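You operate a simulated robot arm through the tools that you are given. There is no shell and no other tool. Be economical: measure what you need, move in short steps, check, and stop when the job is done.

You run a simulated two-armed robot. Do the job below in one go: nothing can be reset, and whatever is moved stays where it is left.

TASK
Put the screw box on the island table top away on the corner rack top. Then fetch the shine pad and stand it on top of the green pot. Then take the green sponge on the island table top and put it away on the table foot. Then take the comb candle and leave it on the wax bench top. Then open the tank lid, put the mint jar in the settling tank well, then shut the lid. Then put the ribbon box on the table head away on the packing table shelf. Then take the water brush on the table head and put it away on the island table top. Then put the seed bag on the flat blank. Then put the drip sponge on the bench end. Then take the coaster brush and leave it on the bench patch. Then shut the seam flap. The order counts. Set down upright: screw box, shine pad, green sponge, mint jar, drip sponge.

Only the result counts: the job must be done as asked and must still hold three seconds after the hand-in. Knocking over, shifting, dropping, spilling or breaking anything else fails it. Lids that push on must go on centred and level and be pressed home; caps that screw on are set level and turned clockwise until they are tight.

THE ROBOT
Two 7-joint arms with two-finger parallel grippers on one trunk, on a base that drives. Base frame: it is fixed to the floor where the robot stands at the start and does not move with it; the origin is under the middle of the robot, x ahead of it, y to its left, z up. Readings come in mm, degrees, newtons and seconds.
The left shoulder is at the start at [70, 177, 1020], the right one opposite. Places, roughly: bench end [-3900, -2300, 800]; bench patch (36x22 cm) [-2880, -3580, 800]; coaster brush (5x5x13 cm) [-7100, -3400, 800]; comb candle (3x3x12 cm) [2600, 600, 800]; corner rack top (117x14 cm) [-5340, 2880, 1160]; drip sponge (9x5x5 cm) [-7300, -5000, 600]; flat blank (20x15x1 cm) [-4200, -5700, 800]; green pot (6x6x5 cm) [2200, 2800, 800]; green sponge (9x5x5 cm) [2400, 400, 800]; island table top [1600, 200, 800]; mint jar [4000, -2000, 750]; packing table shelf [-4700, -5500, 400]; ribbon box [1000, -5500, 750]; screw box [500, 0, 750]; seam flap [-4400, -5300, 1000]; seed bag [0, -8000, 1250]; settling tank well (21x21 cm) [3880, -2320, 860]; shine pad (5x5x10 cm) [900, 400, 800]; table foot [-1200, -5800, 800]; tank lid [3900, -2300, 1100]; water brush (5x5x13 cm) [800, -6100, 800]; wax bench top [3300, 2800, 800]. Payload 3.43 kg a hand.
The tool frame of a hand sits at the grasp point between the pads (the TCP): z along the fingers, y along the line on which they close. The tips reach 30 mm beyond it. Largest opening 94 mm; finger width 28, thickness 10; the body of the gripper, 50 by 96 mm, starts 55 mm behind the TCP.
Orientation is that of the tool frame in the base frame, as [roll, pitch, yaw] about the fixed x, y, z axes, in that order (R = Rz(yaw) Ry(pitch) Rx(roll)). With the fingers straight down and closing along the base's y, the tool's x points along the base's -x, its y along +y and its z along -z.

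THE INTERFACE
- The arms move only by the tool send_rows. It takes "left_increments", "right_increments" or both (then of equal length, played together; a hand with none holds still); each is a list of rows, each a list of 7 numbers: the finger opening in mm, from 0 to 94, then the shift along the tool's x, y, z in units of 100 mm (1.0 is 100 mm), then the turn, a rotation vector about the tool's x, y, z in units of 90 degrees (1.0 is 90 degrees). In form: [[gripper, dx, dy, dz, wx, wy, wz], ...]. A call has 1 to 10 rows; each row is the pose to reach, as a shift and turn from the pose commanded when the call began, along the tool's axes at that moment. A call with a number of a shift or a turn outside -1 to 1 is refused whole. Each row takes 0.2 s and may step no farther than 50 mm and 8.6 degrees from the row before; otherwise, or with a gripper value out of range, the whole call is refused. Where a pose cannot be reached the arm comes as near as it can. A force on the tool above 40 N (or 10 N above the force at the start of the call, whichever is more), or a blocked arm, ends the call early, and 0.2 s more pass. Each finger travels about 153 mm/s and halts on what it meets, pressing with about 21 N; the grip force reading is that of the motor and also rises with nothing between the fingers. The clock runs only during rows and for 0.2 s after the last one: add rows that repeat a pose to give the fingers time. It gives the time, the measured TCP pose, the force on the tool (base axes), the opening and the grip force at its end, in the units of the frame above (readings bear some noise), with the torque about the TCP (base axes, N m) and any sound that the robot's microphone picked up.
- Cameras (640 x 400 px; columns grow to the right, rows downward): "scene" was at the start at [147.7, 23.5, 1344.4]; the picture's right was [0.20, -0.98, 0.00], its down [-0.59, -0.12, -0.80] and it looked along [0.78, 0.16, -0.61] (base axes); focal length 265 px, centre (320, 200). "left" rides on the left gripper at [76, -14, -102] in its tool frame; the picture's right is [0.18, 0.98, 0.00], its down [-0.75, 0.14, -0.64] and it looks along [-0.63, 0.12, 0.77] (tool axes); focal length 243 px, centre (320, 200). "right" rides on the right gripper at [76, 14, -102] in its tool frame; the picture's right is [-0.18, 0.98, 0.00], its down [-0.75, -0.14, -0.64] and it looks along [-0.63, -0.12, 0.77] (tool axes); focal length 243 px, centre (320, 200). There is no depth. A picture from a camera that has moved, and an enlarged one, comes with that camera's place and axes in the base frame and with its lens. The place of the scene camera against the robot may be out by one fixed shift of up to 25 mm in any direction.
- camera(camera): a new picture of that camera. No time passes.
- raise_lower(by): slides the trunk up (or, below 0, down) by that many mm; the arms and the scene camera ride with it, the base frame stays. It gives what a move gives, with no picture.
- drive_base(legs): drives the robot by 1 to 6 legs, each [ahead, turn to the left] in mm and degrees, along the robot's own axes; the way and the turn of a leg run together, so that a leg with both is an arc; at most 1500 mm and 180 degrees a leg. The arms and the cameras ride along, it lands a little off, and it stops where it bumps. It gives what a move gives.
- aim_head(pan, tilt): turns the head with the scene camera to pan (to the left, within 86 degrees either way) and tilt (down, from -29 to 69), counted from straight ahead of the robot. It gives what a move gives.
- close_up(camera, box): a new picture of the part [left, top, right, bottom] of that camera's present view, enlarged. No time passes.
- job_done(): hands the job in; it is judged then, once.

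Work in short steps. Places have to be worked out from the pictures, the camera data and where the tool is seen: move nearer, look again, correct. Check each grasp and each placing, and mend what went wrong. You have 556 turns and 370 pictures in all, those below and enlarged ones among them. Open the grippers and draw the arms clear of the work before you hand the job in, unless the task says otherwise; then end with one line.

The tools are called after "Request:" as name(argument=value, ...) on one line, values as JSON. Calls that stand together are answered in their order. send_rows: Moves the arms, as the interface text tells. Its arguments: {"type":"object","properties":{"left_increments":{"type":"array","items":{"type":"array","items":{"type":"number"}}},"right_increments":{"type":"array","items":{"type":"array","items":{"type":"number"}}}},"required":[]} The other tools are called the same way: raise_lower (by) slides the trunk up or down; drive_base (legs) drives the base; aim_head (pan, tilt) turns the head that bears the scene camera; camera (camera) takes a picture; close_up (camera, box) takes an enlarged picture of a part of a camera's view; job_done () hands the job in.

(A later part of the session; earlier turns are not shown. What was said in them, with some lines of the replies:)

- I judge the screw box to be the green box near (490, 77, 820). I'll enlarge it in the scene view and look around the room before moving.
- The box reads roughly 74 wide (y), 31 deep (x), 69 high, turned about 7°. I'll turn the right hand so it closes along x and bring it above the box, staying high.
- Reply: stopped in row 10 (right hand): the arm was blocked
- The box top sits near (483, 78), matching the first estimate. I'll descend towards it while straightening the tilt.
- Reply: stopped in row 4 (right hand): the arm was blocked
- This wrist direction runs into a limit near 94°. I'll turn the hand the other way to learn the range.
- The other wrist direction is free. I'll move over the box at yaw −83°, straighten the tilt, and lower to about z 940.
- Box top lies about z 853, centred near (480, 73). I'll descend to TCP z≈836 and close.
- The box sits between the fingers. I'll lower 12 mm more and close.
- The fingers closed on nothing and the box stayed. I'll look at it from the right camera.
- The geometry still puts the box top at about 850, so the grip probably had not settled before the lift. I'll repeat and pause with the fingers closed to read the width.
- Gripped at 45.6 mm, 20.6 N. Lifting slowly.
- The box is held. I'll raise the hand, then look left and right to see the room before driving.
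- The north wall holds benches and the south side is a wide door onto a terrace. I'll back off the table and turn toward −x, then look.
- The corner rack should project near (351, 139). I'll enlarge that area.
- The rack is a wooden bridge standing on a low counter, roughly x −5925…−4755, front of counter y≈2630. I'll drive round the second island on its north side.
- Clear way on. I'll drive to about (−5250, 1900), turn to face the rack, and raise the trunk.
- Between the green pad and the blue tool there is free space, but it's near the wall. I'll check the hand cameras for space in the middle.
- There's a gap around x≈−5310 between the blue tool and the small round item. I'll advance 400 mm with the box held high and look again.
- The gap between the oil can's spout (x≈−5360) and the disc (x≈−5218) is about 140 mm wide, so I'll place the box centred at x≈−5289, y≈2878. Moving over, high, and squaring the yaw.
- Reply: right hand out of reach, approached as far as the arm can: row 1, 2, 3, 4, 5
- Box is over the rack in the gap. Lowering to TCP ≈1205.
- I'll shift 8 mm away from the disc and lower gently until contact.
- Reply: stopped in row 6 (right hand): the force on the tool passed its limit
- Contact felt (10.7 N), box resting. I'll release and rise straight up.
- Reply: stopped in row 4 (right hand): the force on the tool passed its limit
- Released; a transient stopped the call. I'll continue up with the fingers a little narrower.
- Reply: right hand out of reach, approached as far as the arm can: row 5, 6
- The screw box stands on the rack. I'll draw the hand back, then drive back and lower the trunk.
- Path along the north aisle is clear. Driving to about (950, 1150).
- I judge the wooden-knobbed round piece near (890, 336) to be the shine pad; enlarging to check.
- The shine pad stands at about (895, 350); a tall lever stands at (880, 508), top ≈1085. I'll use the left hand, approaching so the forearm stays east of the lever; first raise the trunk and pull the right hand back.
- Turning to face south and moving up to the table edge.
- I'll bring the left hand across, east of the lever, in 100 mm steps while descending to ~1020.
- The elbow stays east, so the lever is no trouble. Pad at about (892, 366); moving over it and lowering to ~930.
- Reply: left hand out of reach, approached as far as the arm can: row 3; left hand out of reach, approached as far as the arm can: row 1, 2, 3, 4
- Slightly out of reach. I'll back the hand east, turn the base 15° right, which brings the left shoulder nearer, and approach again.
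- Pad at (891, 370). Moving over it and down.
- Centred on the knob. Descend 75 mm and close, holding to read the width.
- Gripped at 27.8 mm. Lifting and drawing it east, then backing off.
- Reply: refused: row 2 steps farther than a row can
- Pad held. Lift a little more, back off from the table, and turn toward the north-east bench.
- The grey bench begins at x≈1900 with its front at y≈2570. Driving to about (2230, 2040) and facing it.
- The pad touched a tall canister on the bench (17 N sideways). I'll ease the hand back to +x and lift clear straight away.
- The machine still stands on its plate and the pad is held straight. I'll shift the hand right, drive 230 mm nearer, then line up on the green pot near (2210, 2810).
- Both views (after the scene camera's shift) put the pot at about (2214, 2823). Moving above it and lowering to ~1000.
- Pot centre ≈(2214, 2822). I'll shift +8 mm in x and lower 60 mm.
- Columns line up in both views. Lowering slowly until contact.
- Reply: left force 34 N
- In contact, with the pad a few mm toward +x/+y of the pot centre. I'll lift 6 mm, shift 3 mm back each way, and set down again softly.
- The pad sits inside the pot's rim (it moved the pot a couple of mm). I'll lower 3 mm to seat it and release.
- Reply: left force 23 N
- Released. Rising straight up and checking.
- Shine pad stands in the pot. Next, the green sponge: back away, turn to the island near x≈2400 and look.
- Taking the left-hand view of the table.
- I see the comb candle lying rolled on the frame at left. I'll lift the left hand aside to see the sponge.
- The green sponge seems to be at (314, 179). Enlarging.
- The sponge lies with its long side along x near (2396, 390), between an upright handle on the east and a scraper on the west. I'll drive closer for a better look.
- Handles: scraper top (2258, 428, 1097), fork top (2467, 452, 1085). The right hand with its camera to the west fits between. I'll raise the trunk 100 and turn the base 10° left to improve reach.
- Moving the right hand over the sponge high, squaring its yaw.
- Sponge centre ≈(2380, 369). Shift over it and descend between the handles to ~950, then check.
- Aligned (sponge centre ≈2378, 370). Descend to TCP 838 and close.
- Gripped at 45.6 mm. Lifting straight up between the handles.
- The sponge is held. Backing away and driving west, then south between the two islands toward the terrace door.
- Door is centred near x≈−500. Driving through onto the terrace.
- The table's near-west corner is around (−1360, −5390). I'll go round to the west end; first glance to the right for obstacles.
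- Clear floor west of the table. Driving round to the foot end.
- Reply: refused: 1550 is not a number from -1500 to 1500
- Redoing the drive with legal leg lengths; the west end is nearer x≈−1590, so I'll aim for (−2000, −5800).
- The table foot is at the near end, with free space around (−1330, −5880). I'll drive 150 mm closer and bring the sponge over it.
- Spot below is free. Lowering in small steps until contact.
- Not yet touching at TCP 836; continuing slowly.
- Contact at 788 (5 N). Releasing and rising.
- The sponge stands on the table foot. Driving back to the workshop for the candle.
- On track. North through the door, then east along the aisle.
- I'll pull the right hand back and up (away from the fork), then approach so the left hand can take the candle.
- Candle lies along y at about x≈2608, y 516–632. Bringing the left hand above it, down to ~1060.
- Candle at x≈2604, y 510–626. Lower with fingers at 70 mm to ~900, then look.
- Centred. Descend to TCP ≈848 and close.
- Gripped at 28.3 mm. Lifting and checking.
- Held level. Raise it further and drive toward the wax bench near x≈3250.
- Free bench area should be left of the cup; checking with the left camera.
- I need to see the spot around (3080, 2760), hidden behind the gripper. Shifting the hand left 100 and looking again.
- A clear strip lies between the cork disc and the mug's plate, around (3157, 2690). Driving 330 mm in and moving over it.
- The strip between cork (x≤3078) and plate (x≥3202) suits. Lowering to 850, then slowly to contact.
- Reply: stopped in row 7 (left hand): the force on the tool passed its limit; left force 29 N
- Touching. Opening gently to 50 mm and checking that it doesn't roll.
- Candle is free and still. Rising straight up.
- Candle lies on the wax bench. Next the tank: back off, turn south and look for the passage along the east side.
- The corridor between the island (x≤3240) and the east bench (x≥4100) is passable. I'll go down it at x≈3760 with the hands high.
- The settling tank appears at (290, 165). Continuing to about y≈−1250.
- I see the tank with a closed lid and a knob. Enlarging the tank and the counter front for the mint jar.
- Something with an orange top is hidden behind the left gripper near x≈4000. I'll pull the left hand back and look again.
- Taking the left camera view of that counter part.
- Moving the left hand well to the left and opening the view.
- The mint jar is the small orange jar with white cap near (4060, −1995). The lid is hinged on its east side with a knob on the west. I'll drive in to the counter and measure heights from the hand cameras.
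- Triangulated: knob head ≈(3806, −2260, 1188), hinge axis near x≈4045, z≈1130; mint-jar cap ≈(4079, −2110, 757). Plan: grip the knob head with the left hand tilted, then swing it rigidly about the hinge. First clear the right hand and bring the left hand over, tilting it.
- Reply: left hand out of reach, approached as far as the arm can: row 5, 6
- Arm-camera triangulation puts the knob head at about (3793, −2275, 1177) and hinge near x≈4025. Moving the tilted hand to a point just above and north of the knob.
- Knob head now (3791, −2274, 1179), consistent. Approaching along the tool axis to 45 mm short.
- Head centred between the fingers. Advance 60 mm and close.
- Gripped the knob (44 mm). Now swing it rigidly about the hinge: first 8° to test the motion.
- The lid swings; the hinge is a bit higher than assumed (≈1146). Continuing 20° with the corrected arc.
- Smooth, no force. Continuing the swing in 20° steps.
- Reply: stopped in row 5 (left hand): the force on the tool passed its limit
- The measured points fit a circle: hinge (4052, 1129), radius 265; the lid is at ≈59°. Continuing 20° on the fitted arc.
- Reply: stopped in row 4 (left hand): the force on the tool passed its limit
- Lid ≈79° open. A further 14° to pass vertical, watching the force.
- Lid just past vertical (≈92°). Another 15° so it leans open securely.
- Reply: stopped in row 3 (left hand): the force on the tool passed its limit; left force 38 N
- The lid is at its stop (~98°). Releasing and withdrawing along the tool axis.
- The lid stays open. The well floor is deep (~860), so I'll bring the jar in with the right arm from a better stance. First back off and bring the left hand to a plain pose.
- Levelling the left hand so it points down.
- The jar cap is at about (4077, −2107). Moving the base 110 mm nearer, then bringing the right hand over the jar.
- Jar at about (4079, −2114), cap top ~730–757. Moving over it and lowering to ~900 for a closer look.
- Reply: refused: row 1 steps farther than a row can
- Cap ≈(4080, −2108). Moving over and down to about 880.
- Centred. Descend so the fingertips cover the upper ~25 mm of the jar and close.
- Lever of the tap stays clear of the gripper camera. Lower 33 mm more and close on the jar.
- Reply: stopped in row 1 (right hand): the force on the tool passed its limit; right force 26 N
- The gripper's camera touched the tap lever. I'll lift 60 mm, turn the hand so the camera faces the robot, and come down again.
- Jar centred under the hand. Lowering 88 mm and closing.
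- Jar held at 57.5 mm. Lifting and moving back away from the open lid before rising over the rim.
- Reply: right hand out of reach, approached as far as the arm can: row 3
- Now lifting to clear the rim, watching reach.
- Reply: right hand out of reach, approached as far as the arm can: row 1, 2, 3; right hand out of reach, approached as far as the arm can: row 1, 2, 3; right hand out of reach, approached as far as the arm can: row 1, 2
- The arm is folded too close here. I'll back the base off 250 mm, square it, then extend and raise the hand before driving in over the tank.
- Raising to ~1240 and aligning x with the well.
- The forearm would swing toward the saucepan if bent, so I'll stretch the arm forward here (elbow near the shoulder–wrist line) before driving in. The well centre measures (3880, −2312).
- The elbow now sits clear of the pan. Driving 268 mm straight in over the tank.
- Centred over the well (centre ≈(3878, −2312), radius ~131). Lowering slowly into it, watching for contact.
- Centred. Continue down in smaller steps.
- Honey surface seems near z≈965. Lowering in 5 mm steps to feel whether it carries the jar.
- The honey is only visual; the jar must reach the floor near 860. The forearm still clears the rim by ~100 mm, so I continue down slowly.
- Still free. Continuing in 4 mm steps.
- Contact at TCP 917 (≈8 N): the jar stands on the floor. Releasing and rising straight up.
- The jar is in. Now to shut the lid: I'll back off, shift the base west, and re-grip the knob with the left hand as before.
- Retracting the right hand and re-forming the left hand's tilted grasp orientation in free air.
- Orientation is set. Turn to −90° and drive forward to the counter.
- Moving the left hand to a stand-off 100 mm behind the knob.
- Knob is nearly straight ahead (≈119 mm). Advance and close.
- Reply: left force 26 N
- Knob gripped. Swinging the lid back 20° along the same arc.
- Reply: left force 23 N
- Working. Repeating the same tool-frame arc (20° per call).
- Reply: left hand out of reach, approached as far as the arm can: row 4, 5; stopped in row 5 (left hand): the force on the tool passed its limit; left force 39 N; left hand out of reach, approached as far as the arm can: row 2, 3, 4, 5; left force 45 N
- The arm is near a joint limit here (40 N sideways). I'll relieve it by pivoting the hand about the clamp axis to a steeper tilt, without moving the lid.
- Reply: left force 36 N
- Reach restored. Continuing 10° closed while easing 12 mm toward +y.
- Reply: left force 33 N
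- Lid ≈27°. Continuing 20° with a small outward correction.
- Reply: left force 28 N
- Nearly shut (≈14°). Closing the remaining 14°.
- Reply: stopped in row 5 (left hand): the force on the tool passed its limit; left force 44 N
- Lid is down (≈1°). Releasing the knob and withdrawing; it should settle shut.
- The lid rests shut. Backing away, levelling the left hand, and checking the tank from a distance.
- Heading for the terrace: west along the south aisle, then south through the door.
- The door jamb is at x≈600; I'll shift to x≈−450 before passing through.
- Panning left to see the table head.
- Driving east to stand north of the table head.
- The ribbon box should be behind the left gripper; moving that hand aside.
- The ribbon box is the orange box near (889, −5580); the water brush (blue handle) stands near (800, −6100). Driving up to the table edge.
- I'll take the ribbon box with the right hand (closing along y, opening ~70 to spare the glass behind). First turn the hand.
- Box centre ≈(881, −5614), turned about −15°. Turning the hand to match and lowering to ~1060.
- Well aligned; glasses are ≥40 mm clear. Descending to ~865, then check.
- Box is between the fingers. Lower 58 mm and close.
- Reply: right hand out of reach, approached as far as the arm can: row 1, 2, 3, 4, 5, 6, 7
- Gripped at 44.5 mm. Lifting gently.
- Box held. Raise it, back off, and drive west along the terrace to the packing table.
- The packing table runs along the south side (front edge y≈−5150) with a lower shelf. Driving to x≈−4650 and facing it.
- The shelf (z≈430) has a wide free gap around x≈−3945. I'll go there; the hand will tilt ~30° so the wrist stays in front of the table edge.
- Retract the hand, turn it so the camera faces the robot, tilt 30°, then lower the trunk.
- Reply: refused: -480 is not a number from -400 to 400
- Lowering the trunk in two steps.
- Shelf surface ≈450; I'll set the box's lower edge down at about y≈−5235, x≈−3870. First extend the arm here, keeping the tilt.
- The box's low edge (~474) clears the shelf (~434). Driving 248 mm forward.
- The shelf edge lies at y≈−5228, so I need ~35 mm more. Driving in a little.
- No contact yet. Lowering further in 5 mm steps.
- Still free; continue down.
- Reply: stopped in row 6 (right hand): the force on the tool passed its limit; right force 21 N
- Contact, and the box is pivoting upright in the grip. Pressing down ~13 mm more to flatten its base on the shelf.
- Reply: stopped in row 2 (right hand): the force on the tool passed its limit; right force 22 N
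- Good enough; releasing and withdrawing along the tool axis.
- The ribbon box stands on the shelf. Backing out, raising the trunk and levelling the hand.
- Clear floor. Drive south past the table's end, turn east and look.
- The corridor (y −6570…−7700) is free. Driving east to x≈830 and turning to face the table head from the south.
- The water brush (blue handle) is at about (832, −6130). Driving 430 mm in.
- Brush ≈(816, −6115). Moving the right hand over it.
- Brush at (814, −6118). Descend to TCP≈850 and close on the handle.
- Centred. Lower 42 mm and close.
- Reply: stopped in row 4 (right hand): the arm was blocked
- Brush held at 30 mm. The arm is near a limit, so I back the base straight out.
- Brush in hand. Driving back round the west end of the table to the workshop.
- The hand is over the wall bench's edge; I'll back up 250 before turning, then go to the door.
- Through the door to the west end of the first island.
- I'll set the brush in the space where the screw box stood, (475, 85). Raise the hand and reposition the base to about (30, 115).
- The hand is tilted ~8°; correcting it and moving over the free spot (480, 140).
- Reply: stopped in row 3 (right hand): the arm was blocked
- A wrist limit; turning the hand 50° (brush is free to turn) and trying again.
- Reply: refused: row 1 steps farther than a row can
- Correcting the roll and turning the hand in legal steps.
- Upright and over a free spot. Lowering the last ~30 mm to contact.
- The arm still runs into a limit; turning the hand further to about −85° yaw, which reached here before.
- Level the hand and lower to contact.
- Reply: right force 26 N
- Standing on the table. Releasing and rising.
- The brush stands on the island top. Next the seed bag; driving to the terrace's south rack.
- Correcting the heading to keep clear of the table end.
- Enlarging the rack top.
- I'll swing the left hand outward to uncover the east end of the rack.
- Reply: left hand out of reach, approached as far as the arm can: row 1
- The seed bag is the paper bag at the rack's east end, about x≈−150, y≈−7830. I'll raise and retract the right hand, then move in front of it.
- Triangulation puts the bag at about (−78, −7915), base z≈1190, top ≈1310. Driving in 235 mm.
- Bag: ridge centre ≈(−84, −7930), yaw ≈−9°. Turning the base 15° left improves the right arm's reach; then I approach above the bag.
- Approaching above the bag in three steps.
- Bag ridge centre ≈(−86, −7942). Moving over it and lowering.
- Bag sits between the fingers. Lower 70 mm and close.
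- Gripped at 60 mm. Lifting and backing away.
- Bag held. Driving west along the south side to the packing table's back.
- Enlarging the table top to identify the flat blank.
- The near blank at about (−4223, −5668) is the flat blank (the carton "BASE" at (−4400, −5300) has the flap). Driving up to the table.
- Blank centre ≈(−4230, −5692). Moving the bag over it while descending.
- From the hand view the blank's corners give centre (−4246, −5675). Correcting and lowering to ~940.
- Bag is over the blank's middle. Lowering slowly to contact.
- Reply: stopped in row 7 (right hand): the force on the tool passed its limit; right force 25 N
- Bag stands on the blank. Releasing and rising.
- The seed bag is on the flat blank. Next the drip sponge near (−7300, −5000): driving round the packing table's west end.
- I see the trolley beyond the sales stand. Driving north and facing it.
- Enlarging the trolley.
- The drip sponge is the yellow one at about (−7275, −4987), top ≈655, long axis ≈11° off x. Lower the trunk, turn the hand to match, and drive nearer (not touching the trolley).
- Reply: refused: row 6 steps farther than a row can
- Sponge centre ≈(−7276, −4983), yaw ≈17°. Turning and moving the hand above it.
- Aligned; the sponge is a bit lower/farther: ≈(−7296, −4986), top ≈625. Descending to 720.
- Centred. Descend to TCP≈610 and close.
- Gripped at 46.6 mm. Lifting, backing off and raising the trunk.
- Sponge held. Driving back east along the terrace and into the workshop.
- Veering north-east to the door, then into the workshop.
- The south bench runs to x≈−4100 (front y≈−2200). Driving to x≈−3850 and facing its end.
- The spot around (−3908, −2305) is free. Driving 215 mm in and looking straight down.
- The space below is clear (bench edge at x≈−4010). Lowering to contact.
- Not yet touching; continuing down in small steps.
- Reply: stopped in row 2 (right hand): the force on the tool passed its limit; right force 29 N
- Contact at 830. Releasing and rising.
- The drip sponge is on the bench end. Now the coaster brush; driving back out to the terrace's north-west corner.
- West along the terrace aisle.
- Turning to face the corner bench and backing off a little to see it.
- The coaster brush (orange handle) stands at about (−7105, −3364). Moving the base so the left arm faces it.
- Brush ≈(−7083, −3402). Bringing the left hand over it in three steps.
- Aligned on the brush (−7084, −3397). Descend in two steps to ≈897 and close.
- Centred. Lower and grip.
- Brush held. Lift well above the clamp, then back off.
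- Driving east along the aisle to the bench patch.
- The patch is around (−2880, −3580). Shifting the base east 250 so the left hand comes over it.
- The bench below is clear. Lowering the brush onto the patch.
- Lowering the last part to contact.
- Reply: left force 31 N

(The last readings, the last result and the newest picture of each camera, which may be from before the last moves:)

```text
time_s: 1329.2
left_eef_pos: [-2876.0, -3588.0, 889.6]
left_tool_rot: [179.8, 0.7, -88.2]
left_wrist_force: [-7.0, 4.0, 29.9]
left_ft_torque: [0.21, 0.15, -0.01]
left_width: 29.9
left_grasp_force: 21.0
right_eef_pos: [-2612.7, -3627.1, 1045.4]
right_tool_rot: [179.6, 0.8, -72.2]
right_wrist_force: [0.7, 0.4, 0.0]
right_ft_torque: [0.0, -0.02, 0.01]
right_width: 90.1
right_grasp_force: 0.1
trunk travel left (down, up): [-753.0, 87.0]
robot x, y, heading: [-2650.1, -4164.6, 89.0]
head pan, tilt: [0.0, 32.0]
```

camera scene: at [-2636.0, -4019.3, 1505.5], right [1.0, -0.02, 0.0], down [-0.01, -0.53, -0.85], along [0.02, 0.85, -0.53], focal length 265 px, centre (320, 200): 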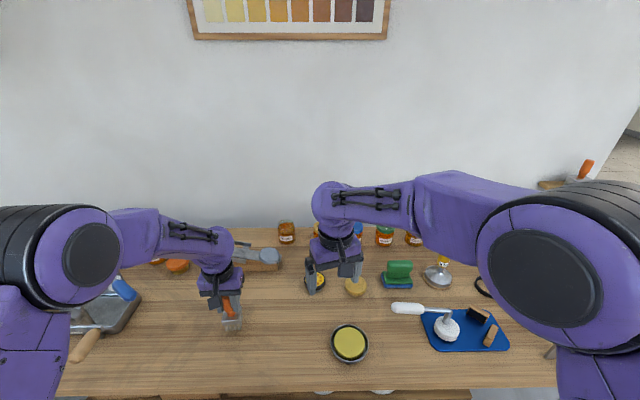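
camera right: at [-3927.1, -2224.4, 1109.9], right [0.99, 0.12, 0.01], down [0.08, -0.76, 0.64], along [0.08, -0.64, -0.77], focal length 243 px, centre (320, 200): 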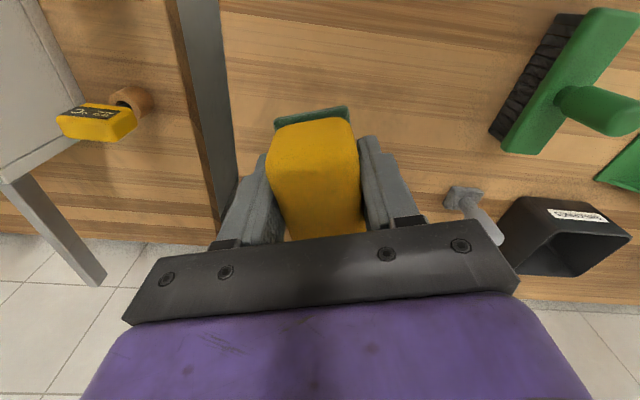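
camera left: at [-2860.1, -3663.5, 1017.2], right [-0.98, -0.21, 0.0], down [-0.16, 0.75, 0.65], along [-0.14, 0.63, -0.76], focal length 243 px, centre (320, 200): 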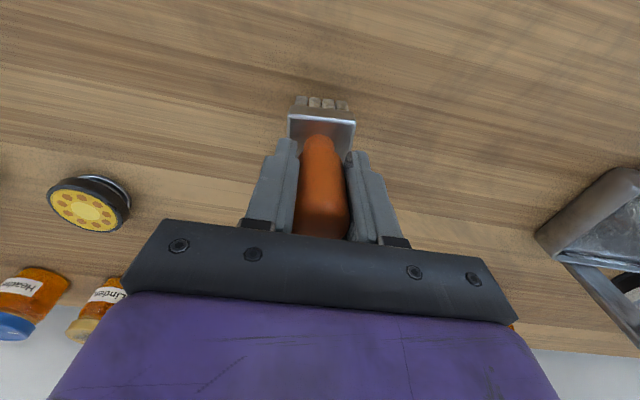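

Contact (30 N). Ease up slightly, release and rise.

Request:
send_rows(left_increments=[[5, 0, 0, -0.04, 0, 0, 0], [36, 0, 0, -0.04, 0, 0, 0], [50, 0, 0, -0.04, 0, 0, 0], [65, 0, 0, -0.04, 0, 0, 0], [65, 0, 0, -0.15, 0, 0, 0], [65, 0, 0, -0.5, 0, 0, 0], [65, 0, 0, -0.9, 0, 0, 0]])

Request:
send_rows(left_increments=[[65, 0, 0, -0.4, 0, 0, 0], [65, 0, 0, -0.8, 0, 0, 0], [65, 0, 0, -1.0, 0, 0, 0]])

Request:
send_rows(left_increments=[[65, 0, 0, -0.4, 0, 0, 0], [65, 0, 0, -0.8, 0, 0, 0], [65, 0, 0, -1.0, 0, 0, 0]])

Request:
camera(camera="scene")

```text
time_s: 1330.8
left_eef_pos: [-2875.7, -3588.1, 975.4]
left_tool_rot: [179.8, 0.3, -88.3]
left_wrist_force: [-0.5, -0.8, -0.2]
left_ft_torque: [0.02, -0.03, 0.01]
left_width: 64.9
left_grasp_force: 0.0
right_eef_pos: [-2611.5, -3624.9, 1045.3]
right_tool_rot: [179.7, 0.6, -72.2]
right_wrist_force: [0.1, -0.5, 0.8]
right_ft_torque: [0.03, 0.02, 0.04]
right_width: 90.0
right_grasp_force: 0.1
trunk travel left (down, up): [-753.0, 87.0]
robot x, y, heading: [-2653.9, -4165.6, 89.0]
head pan, tilt: [0.0, 32.0]
```

```text
time_s: 1331.6
left_eef_pos: [-2877.1, -3589.0, 1073.3]
left_tool_rot: [179.9, 0.1, -88.3]
left_wrist_force: [0.5, 0.5, -0.1]
left_ft_torque: [-0.01, -0.02, 0.01]
left_width: 64.8
left_grasp_force: 0.0
right_eef_pos: [-2611.6, -3623.3, 1045.9]
right_tool_rot: [179.6, 0.5, -72.3]
right_wrist_force: [0.0, 0.1, -0.1]
right_ft_torque: [-0.03, 0.0, 0.03]
right_width: 90.0
right_grasp_force: 0.1
trunk travel left (down, up): [-753.0, 87.0]
robot x, y, heading: [-2648.1, -4169.4, 88.7]
head pan, tilt: [0.0, 32.0]
```

```text
time_s: 1332.4
left_eef_pos: [-2875.7, -3588.5, 1175.1]
left_tool_rot: [180.0, 0.1, -88.3]
left_wrist_force: [0.2, 0.1, -0.4]
left_ft_torque: [-0.01, 0.0, -0.01]
left_width: 65.0
left_grasp_force: 0.0
right_eef_pos: [-2611.4, -3623.1, 1044.8]
right_tool_rot: [179.6, 0.5, -72.1]
right_wrist_force: [-0.3, -0.4, -0.6]
right_ft_torque: [0.03, -0.01, 0.0]
right_width: 89.8
right_grasp_force: 0.1
trunk travel left (down, up): [-753.0, 87.0]
robot x, y, heading: [-2647.8, -4165.9, 89.0]
head pan, tilt: [0.0, 32.0]
```

```text
72 pictures are left
camera scene: at [-2635.8, -4020.0, 1505.6], right [1.0, -0.02, 0.0], down [-0.01, -0.53, -0.85], along [0.02, 0.85, -0.53], focal length 265 px, centre (320, 200)
```

scene: 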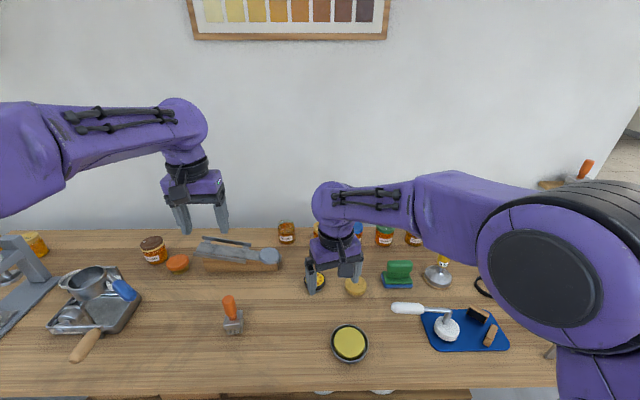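

The coaster brush stands on the patch. Last: the seam flap. Driving to the packing table's carton.

Request:
drive_base(legs=[[-330, 0], [0, 91], [1500, 0], [250, 0], [0, 90]])

Request:
raise_lower(by=80)

Request:
aim_head(pan=0, tilt=32)

Request:
camera(camera="scene")

```text
time_s: 1350.9
left_eef_pos: [-4128.2, -5121.3, 1174.6]
left_tool_rot: [179.9, 0.2, 97.4]
left_wrist_force: [0.3, -0.7, 0.0]
left_ft_torque: [0.02, 0.0, -0.01]
left_width: 65.0
left_grasp_force: 0.1
right_eef_pos: [-4395.0, -5113.2, 1045.8]
right_tool_rot: [179.6, 0.5, 113.6]
right_wrist_force: [-0.4, -0.1, 0.1]
right_ft_torque: [0.03, -0.01, 0.0]
right_width: 90.3
right_grasp_force: 0.0
trunk travel left (down, up): [-753.0, 87.0]
robot x, y, heading: [-4409.3, -4568.3, -85.2]
head pan, tilt: [0.0, 32.0]
```

```text
time_s: 1352.1
left_eef_pos: [-4127.6, -5121.2, 1255.1]
left_tool_rot: [179.9, 0.3, 97.6]
left_wrist_force: [0.4, -0.8, 0.5]
left_ft_torque: [0.01, 0.03, 0.05]
left_width: 65.0
left_grasp_force: 0.1
right_eef_pos: [-4394.6, -5112.6, 1125.2]
right_tool_rot: [179.6, 0.5, 113.6]
right_wrist_force: [0.6, -0.5, 0.8]
right_ft_torque: [0.01, -0.04, 0.01]
right_width: 89.9
right_grasp_force: 0.0
trunk travel left (down, up): [-833.0, 7.0]
robot x, y, heading: [-4410.0, -4571.1, -85.4]
head pan, tilt: [0.0, 32.0]
```

```text
time_s: 1352.7
left_eef_pos: [-4128.6, -5121.5, 1255.3]
left_tool_rot: [179.9, 0.2, 97.6]
left_wrist_force: [0.4, 1.1, -0.7]
left_ft_torque: [0.02, 0.01, 0.02]
left_width: 64.7
left_grasp_force: 0.1
right_eef_pos: [-4394.5, -5112.8, 1125.9]
right_tool_rot: [179.7, 0.5, 113.5]
right_wrist_force: [-0.5, 0.1, 0.4]
right_ft_torque: [-0.04, 0.05, -0.02]
right_width: 90.1
right_grasp_force: 0.1
trunk travel left (down, up): [-833.0, 7.0]
robot x, y, heading: [-4406.4, -4573.2, -85.2]
head pan, tilt: [0.0, 32.0]
```

```text
71 pictures are left
camera scene: at [-4385.4, -4703.5, 1585.6], right [-1.0, -0.08, 0.0], down [-0.04, 0.53, -0.85], along [0.07, -0.85, -0.53], focal length 265 px, centre (320, 200)
```

scene: 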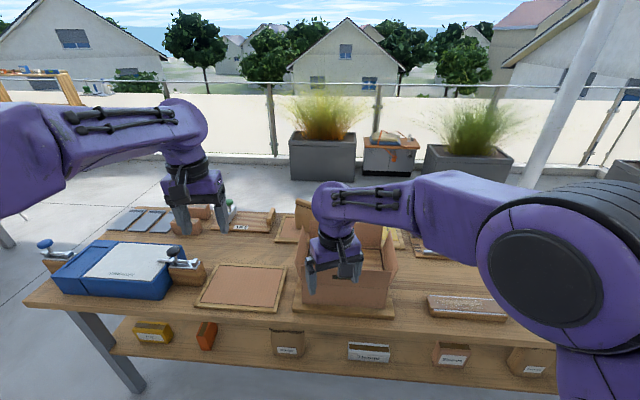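

Moving the right hand aside to see the carton.

Request:
send_rows(right_increments=[[60, 0.2, -0.35, -0.1, 0, 0, 0], [60, 0.4, -0.7, -0.2, 0, 0, 0], [60, 0.6, -1.0, -0.3, 0, 0, 0]])

Request:
send_rows(right_increments=[[60, 0.2, -0.35, 0, 0, 0, 0], [60, 0.4, -0.7, 0, 0, 0, 0], [60, 0.6, -1.0, 0, 0, 0, 0]])

Request:
close_up(camera="scene", box=[240, 170, 460, 330])

```text
time_s: 1353.5
left_eef_pos: [-4127.9, -5121.6, 1254.6]
left_tool_rot: [180.0, 0.2, 97.5]
left_wrist_force: [-0.4, 0.2, 0.1]
left_ft_torque: [-0.02, -0.01, -0.01]
left_width: 64.8
left_grasp_force: 0.1
right_eef_pos: [-4510.4, -5095.6, 1151.3]
right_tool_rot: [179.6, 0.6, 113.7]
right_wrist_force: [0.2, -0.1, 0.0]
right_ft_torque: [-0.01, 0.0, -0.04]
right_width: 60.0
right_grasp_force: 0.0
trunk travel left (down, up): [-833.0, 7.0]
robot x, y, heading: [-4408.7, -4567.6, -85.1]
head pan, tilt: [0.0, 32.0]
```

```text
time_s: 1354.3
left_eef_pos: [-4128.4, -5121.0, 1255.8]
left_tool_rot: [180.0, 0.2, 97.5]
left_wrist_force: [-0.3, -0.9, 0.5]
left_ft_torque: [0.0, -0.01, -0.03]
left_width: 64.8
left_grasp_force: 0.0
right_eef_pos: [-4625.1, -5078.9, 1151.6]
right_tool_rot: [179.6, 0.6, 113.5]
right_wrist_force: [-1.1, 0.2, -0.2]
right_ft_torque: [0.0, -0.01, 0.0]
right_width: 60.1
right_grasp_force: 0.1
trunk travel left (down, up): [-833.0, 7.0]
robot x, y, heading: [-4411.2, -4570.5, -85.3]
head pan, tilt: [0.0, 32.0]
```

```text
2.50 times, centred on (350, 250) of scene
camera zoom: at [-4386.3, -4702.8, 1585.7], right [-1.0, -0.08, 0.0], down [-0.04, 0.53, -0.85], along [0.07, -0.85, -0.53], focal length 662 px, centre (245, 75)
```

zoom: 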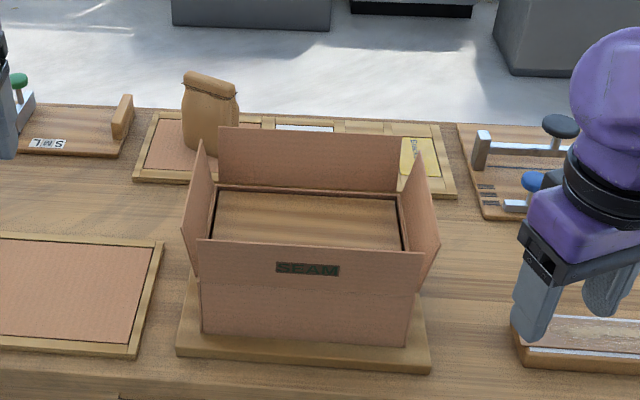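

The flap marked SEAM is the near (north) one, standing up from its hinge (y≈−5262, z≈910). I'll push it over inward with the closed right fingers. First bring the hand in front of it, high.

Request:
send_rows(right_increments=[[0, -0.03, 0.24, 0, 0, 0, 0.07], [0, -0.06, 0.48, 0, 0, 0, 0.14], [0, -0.1, 0.72, 0, 0, 0, 0.2]])

Request:
send_rows(right_increments=[[0, 0, 0.35, 0, 0, 0, 0], [0, 0, 0.7, 0, 0, 0, 0], [0, 0.1, 1.0, 0, 0, 0, 0]])

Request:
send_rows(right_increments=[[0, 0.1, 0.2, 0, 0, 0, 0], [0, 0.3, 0.4, 0, 0, 0, 0]])

Request:
drive_base(legs=[[190, 0]])

Request:
camera(camera="right")

Request:
camera(camera="scene")

```text
time_s: 1355.1
left_eef_pos: [-4127.0, -5121.4, 1255.5]
left_tool_rot: [179.9, 0.2, 97.5]
left_wrist_force: [1.0, 0.0, -0.2]
left_ft_torque: [0.02, -0.03, 0.01]
left_width: 64.9
left_grasp_force: 0.0
right_eef_pos: [-4555.5, -5059.6, 1153.9]
right_tool_rot: [179.5, 0.4, 95.4]
right_wrist_force: [0.1, 0.4, 0.1]
right_ft_torque: [-0.01, 0.01, 0.02]
right_width: 0.0
right_grasp_force: 21.0
trunk travel left (down, up): [-833.0, 7.0]
robot x, y, heading: [-4408.6, -4570.2, -85.3]
head pan, tilt: [0.0, 32.0]
```

```text
time_s: 1355.9
left_eef_pos: [-4127.0, -5122.0, 1255.0]
left_tool_rot: [-179.9, 0.2, 97.5]
left_wrist_force: [-0.2, -0.1, 0.8]
left_ft_torque: [0.01, 0.01, -0.04]
left_width: 65.1
left_grasp_force: 0.1
right_eef_pos: [-4455.1, -5040.3, 1154.6]
right_tool_rot: [179.5, 0.5, 95.5]
right_wrist_force: [-1.1, 0.4, -0.5]
right_ft_torque: [0.01, 0.02, 0.01]
right_width: 0.0
right_grasp_force: 21.7
trunk travel left (down, up): [-833.0, 7.0]
robot x, y, heading: [-4409.0, -4569.3, -85.6]
head pan, tilt: [0.0, 32.0]
```

```text
time_s: 1356.5
left_eef_pos: [-4126.9, -5120.0, 1255.5]
left_tool_rot: [180.0, 0.3, 97.5]
left_wrist_force: [0.4, 1.3, 0.7]
left_ft_torque: [0.03, 0.02, 0.04]
left_width: 65.2
left_grasp_force: 0.0
right_eef_pos: [-4421.1, -5006.8, 1154.5]
right_tool_rot: [179.6, 0.5, 95.6]
right_wrist_force: [0.5, 0.6, -0.7]
right_ft_torque: [-0.05, 0.03, 0.0]
right_width: 0.0
right_grasp_force: 20.8
trunk travel left (down, up): [-833.0, 7.0]
robot x, y, heading: [-4406.9, -4572.8, -85.2]
head pan, tilt: [0.0, 32.0]
```

```text
time_s: 1358.0
left_eef_pos: [-4113.7, -5305.2, 1256.6]
left_tool_rot: [179.8, 0.2, 97.6]
left_wrist_force: [-1.2, -1.0, -0.1]
left_ft_torque: [-0.05, 0.02, -0.02]
left_width: 65.0
left_grasp_force: 0.0
right_eef_pos: [-4405.8, -5191.1, 1154.4]
right_tool_rot: [179.5, 0.7, 95.6]
right_wrist_force: [-0.4, 0.9, 0.6]
right_ft_torque: [-0.02, 0.03, -0.01]
right_width: 0.0
right_grasp_force: 20.2
trunk travel left (down, up): [-833.0, 7.0]
robot x, y, heading: [-4393.0, -4752.8, -85.6]
head pan, tilt: [0.0, 32.0]
```

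```text
69 pictures are left
camera right: at [-4402.1, -5112.4, 1258.1], right [1.0, -0.09, 0.01], down [-0.07, -0.76, 0.65], along [-0.05, -0.65, -0.76], focal length 243 px, centre (320, 200)
```

right: 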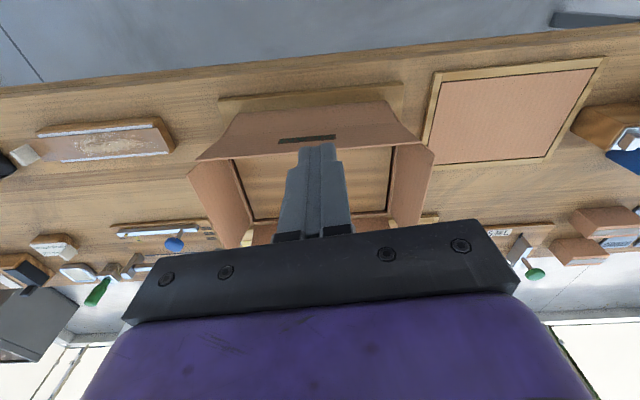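

```text
68 pictures are left
camera scene: at [-4370.6, -4886.0, 1586.1], right [-1.0, -0.08, 0.0], down [-0.04, 0.53, -0.85], along [0.07, -0.85, -0.53], focal length 265 px, centre (320, 200)
```

scene: 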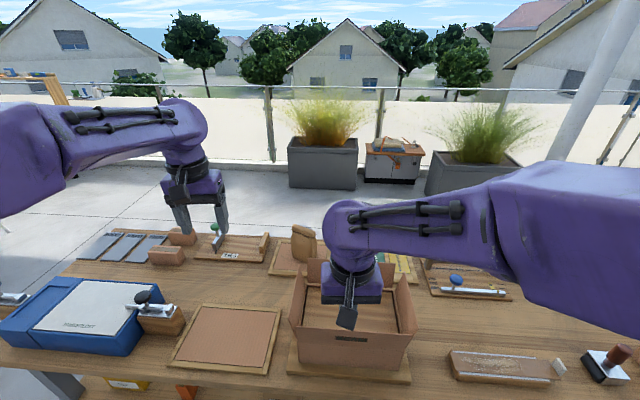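

The flap is vertical at y≈−5262, top ≈985. Lowering the closed fingers in front of it.

Request:
send_rows(right_increments=[[0, 0, 0, 0.4, 0, 0, 0], [0, 0, 0, 0.8, 0, 0, 0], [0, 0, 0, 1.0, 0, 0, 0]])

Request:
send_rows(right_increments=[[0, 0, 0, 0.3, 0, 0, 0], [0, 0, 0, 0.54, 0, 0, 0], [0, -0.15, 0, 0.54, 0, 0, 0], [0, -0.3, 0, 0.54, 0, 0, 0]])

Request:
camera(camera="right")

Request:
close_up(camera="scene", box=[260, 230, 440, 390])

```text
time_s: 1358.8
left_eef_pos: [-4112.5, -5309.9, 1255.0]
left_tool_rot: [179.9, 0.2, 97.5]
left_wrist_force: [0.8, 0.1, -0.6]
left_ft_torque: [0.02, 0.01, 0.02]
left_width: 65.1
left_grasp_force: 0.1
right_eef_pos: [-4406.8, -5196.5, 1052.4]
right_tool_rot: [179.5, 0.4, 95.7]
right_wrist_force: [-0.1, -0.3, -0.1]
right_ft_torque: [-0.03, -0.02, 0.02]
right_width: 0.2
right_grasp_force: 20.6
trunk travel left (down, up): [-833.0, 7.0]
robot x, y, heading: [-4395.2, -4754.0, -85.2]
head pan, tilt: [0.0, 32.0]
```

```text
time_s: 1359.8
left_eef_pos: [-4113.2, -5307.6, 1254.5]
left_tool_rot: [179.8, 0.2, 97.5]
left_wrist_force: [-0.2, -0.7, -0.2]
left_ft_torque: [0.02, -0.01, -0.02]
left_width: 64.9
left_grasp_force: 0.1
right_eef_pos: [-4403.4, -5224.9, 998.4]
right_tool_rot: [179.4, 0.2, 95.4]
right_wrist_force: [-0.4, 0.2, 0.1]
right_ft_torque: [-0.05, 0.01, -0.01]
right_width: 0.0
right_grasp_force: 20.8
trunk travel left (down, up): [-833.0, 7.0]
robot x, y, heading: [-4394.9, -4756.8, -85.4]
head pan, tilt: [0.0, 32.0]
```

```text
67 pictures are left
camera right: at [-4398.4, -5148.0, 1101.7], right [1.0, -0.09, 0.01], down [-0.08, -0.76, 0.64], along [-0.05, -0.64, -0.76], focal length 243 px, centre (320, 200)
```

right: 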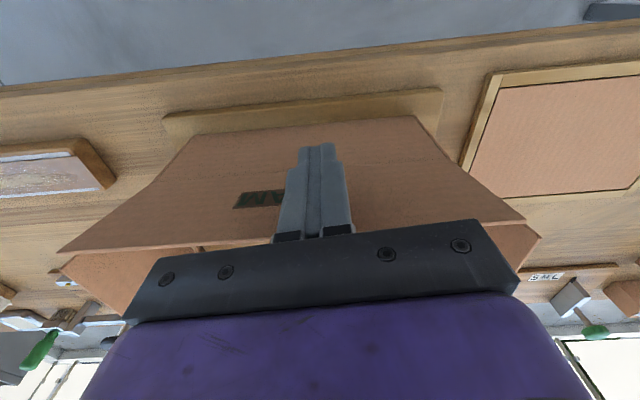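

```text
2.50 times, centred on (350, 310) of scene
camera zoom: at [-4369.7, -4890.8, 1585.5], right [-1.0, -0.08, 0.0], down [-0.04, 0.53, -0.85], along [0.07, -0.84, -0.53], focal length 662 px, centre (245, -75)
```

zoom: 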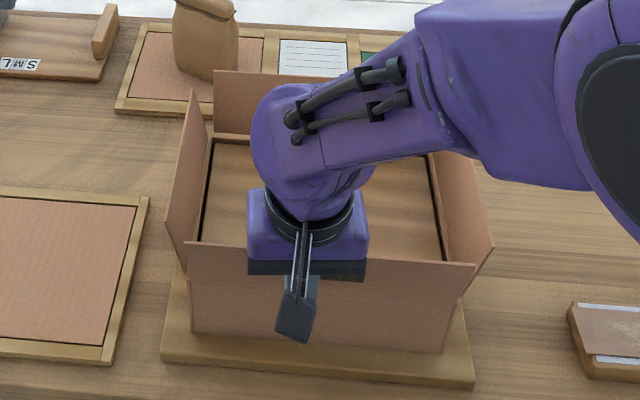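

Fingers are just in front of the flap. Pushing it over: first part of the arc.

Request:
send_rows(right_increments=[[0, -0.12, 0, 0, 0, 0, 0], [0, -0.24, 0, 0, 0, 0, 0], [0, -0.34, 0, 0.02, 0, 0, 0], [0, -0.44, 0, 0.04, 0, 0, 0], [0, -0.53, 0, 0.08, 0, 0, 0], [0, -0.62, 0, 0.13, 0, 0, 0]])

Request:
camera(camera="right")

Request:
close_up(camera="scene", box=[260, 230, 440, 390])

```text
time_s: 1361.2
left_eef_pos: [-4113.2, -5308.9, 1254.7]
left_tool_rot: [179.9, 0.2, 97.4]
left_wrist_force: [0.3, -0.2, 0.3]
left_ft_torque: [-0.02, -0.01, 0.0]
left_width: 64.9
left_grasp_force: 0.1
right_eef_pos: [-4397.0, -5287.1, 987.2]
right_tool_rot: [179.5, 0.3, 95.5]
right_wrist_force: [-0.4, 0.0, 0.1]
right_ft_torque: [-0.01, 0.02, -0.04]
right_width: 0.1
right_grasp_force: 20.9
trunk travel left (down, up): [-833.0, 7.0]
robot x, y, heading: [-4395.3, -4757.7, -85.4]
head pan, tilt: [0.0, 32.0]
```

```text
65 pictures are left
camera right: at [-4391.4, -5209.5, 1090.0], right [1.0, -0.09, 0.01], down [-0.07, -0.76, 0.65], along [-0.05, -0.64, -0.76], focal length 243 px, centre (320, 200)
```

right: 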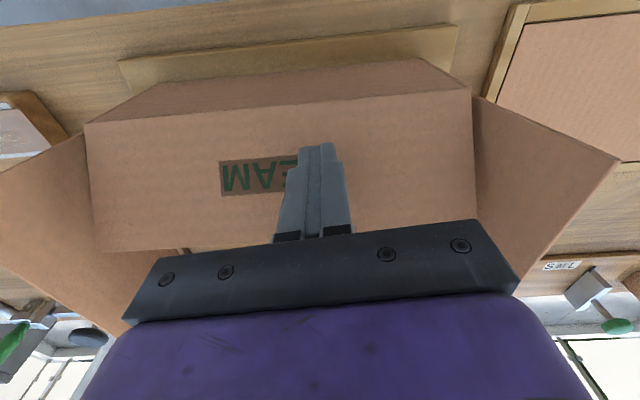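

```text
2.50 times, centred on (350, 310) of scene
camera zoom: at [-4370.1, -4890.6, 1585.6], right [-1.0, -0.08, 0.0], down [-0.04, 0.53, -0.85], along [0.07, -0.84, -0.53], focal length 662 px, centre (245, -75)
```

zoom: 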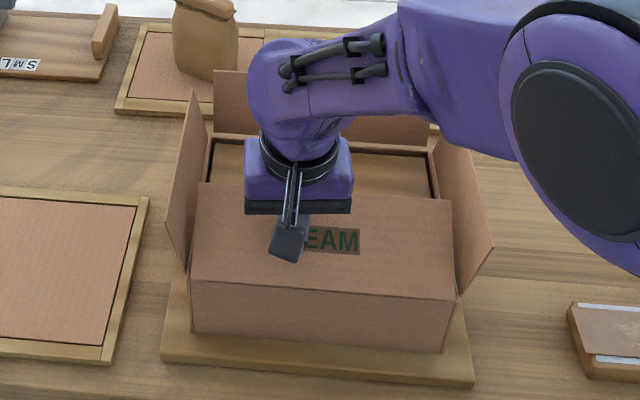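

The SEAM flap is folding in (~50°). Continuing down to horizontal.

Request:
send_rows(right_increments=[[0, -0.08, 0, 0.08, 0, 0, 0], [0, -0.13, 0, 0.16, 0, 0, 0], [0, -0.17, 0, 0.24, 0, 0, 0], [0, -0.19, 0, 0.31, 0, 0, 0], [0, -0.21, 0, 0.39, 0, 0, 0], [0, -0.22, 0, 0.46, 0, 0, 0]])

Request:
camera(camera="right")

Request:
close_up(camera="scene", box=[260, 230, 440, 390])

```text
time_s: 1362.5
left_eef_pos: [-4112.9, -5301.9, 1259.5]
left_tool_rot: [179.9, 0.7, 97.4]
left_wrist_force: [1.0, -1.1, -0.2]
left_ft_torque: [0.01, 0.01, 0.03]
left_width: 65.1
left_grasp_force: 0.0
right_eef_pos: [-4393.4, -5306.2, 956.7]
right_tool_rot: [179.4, 1.2, 95.5]
right_wrist_force: [-3.3, 17.8, 33.8]
right_ft_torque: [0.99, 0.15, 0.1]
right_width: 0.2
right_grasp_force: 20.9
trunk travel left (down, up): [-833.0, 7.0]
robot x, y, heading: [-4393.9, -4755.8, -85.2]
head pan, tilt: [0.0, 32.0]
stopped in row 6 (right hand): the force on the tool passed its limit (the readings are from after the stop); the commanded pose is now the measured one
```

```text
63 pictures are left
camera right: at [-4388.3, -5226.0, 1058.8], right [1.0, -0.09, 0.01], down [-0.07, -0.75, 0.66], along [-0.05, -0.66, -0.75], focal length 243 px, centre (320, 200)
```

right: 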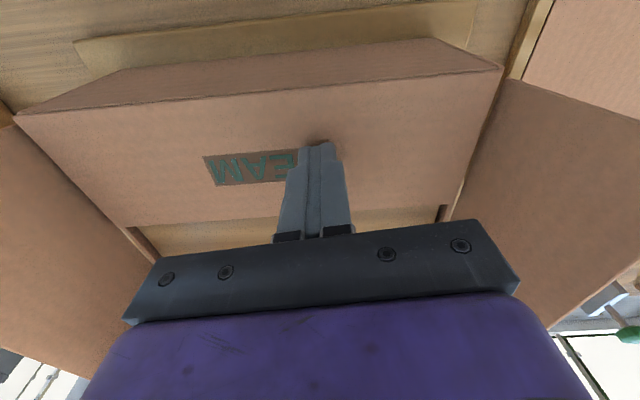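

```text
2.50 times, centred on (350, 310) of scene
camera zoom: at [-4371.1, -4880.6, 1587.0], right [-1.0, -0.08, 0.0], down [-0.04, 0.52, -0.85], along [0.07, -0.85, -0.52], focal length 662 px, centre (245, -75)
```

zoom: 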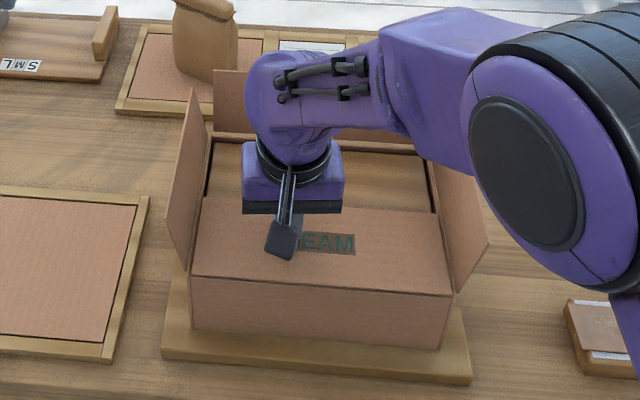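

The flap has reached its stop (34 N pressing down). Raising the hand to see that it stays shut.

Request:
send_rows(right_increments=[[0, 0, 0, -0.1, 0, 0, 0], [0, 0, 0, -0.4, 0, 0, 0], [0, 0, 0, -0.8, 0, 0, 0], [0, 0, 0, -1.0, 0, 0, 0]])

Request:
send_rows(right_increments=[[0, 0.3, 0, -0.3, 0, 0, 0], [0, 0.6, 0, -0.6, 0, 0, 0], [0, 0.9, 0, -0.8, 0, 0, 0]])

Request:
drive_base(legs=[[-300, 0]])

Request:
send_rows(right_increments=[[40, 0.2, -0.35, 0, 0, 0, 0], [40, 0.4, -0.7, 0, 0, 0, 0], [40, 0.6, -1.0, 0, 0, 0, 0]])

Request:
close_up(camera="scene", box=[220, 180, 460, 340])

```text
time_s: 1363.5
left_eef_pos: [-4112.3, -5308.7, 1254.4]
left_tool_rot: [179.8, 0.2, 97.4]
left_wrist_force: [0.1, -0.5, -0.2]
left_ft_torque: [-0.03, 0.03, 0.02]
left_width: 65.1
left_grasp_force: 0.0
right_eef_pos: [-4393.9, -5309.8, 1049.6]
right_tool_rot: [179.5, 0.9, 95.5]
right_wrist_force: [-0.6, -0.7, 0.1]
right_ft_torque: [0.05, -0.03, 0.0]
right_width: 0.0
right_grasp_force: 21.1
trunk travel left (down, up): [-833.0, 7.0]
robot x, y, heading: [-4393.5, -4758.1, -85.4]
head pan, tilt: [0.0, 32.0]
```

```text
time_s: 1364.3
left_eef_pos: [-4113.0, -5307.1, 1256.3]
left_tool_rot: [179.9, 0.3, 97.4]
left_wrist_force: [-0.9, -0.3, 0.4]
left_ft_torque: [-0.02, 0.01, 0.01]
left_width: 64.7
left_grasp_force: 0.0
right_eef_pos: [-4403.9, -5217.8, 1131.8]
right_tool_rot: [179.4, 1.0, 95.6]
right_wrist_force: [-0.2, -0.1, -0.2]
right_ft_torque: [-0.01, 0.0, -0.04]
right_width: 0.1
right_grasp_force: 20.3
trunk travel left (down, up): [-833.0, 7.0]
robot x, y, heading: [-4395.5, -4757.2, -85.5]
head pan, tilt: [0.0, 32.0]
```

```text
time_s: 1366.4
left_eef_pos: [-4136.2, -5001.4, 1254.0]
left_tool_rot: [179.8, 0.0, 97.8]
left_wrist_force: [0.0, -0.6, 0.5]
left_ft_torque: [0.0, 0.02, -0.04]
left_width: 64.9
left_grasp_force: 0.0
right_eef_pos: [-4426.8, -4913.3, 1129.0]
right_tool_rot: [179.3, 0.9, 95.8]
right_wrist_force: [-0.7, -0.3, 0.0]
right_ft_torque: [0.01, -0.02, 0.0]
right_width: 0.0
right_grasp_force: 21.2
trunk travel left (down, up): [-833.0, 7.0]
robot x, y, heading: [-4419.1, -4446.0, -84.9]
head pan, tilt: [0.0, 32.0]
```

```text
time_s: 1367.2
left_eef_pos: [-4136.4, -4997.1, 1255.8]
left_tool_rot: [-180.0, 0.3, 97.6]
left_wrist_force: [-0.5, 0.4, -0.4]
left_ft_torque: [-0.01, 0.0, -0.01]
left_width: 65.0
left_grasp_force: 0.0
right_eef_pos: [-4534.6, -4859.4, 1128.8]
right_tool_rot: [179.4, 1.1, 95.8]
right_wrist_force: [0.4, 0.3, 0.1]
right_ft_torque: [-0.02, 0.0, -0.01]
right_width: 39.9
right_grasp_force: 0.0
trunk travel left (down, up): [-833.0, 7.0]
robot x, y, heading: [-4421.0, -4448.4, -85.1]
head pan, tilt: [0.0, 32.0]
```

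```text
2.50 times, centred on (340, 260) of scene
camera zoom: at [-4396.6, -4580.0, 1585.8], right [-1.0, -0.09, 0.0], down [-0.05, 0.53, -0.85], along [0.07, -0.85, -0.53], focal length 662 px, centre (270, 50)
```

zoom: 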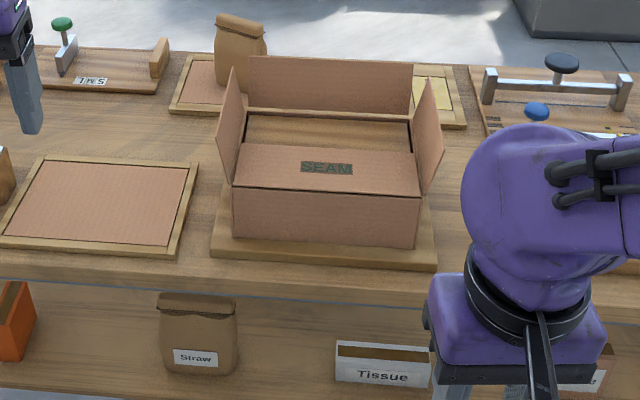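

The SEAM flap lies shut and stays, the seed bag and ribbon box are still in place, and both grippers are empty, open and clear of the work. Handing the job in.

Request:
job_done()

```text
The job is handed in.
```

All eleven steps were done in the order asked and the job is handed in. I did not go back at the end to re-check the early placements. On the way, the shine pad bumped the crank machine on the wax bench and then nudged the green pot a few millimetres; neither fell, and I could not tell whether the machine shifted.
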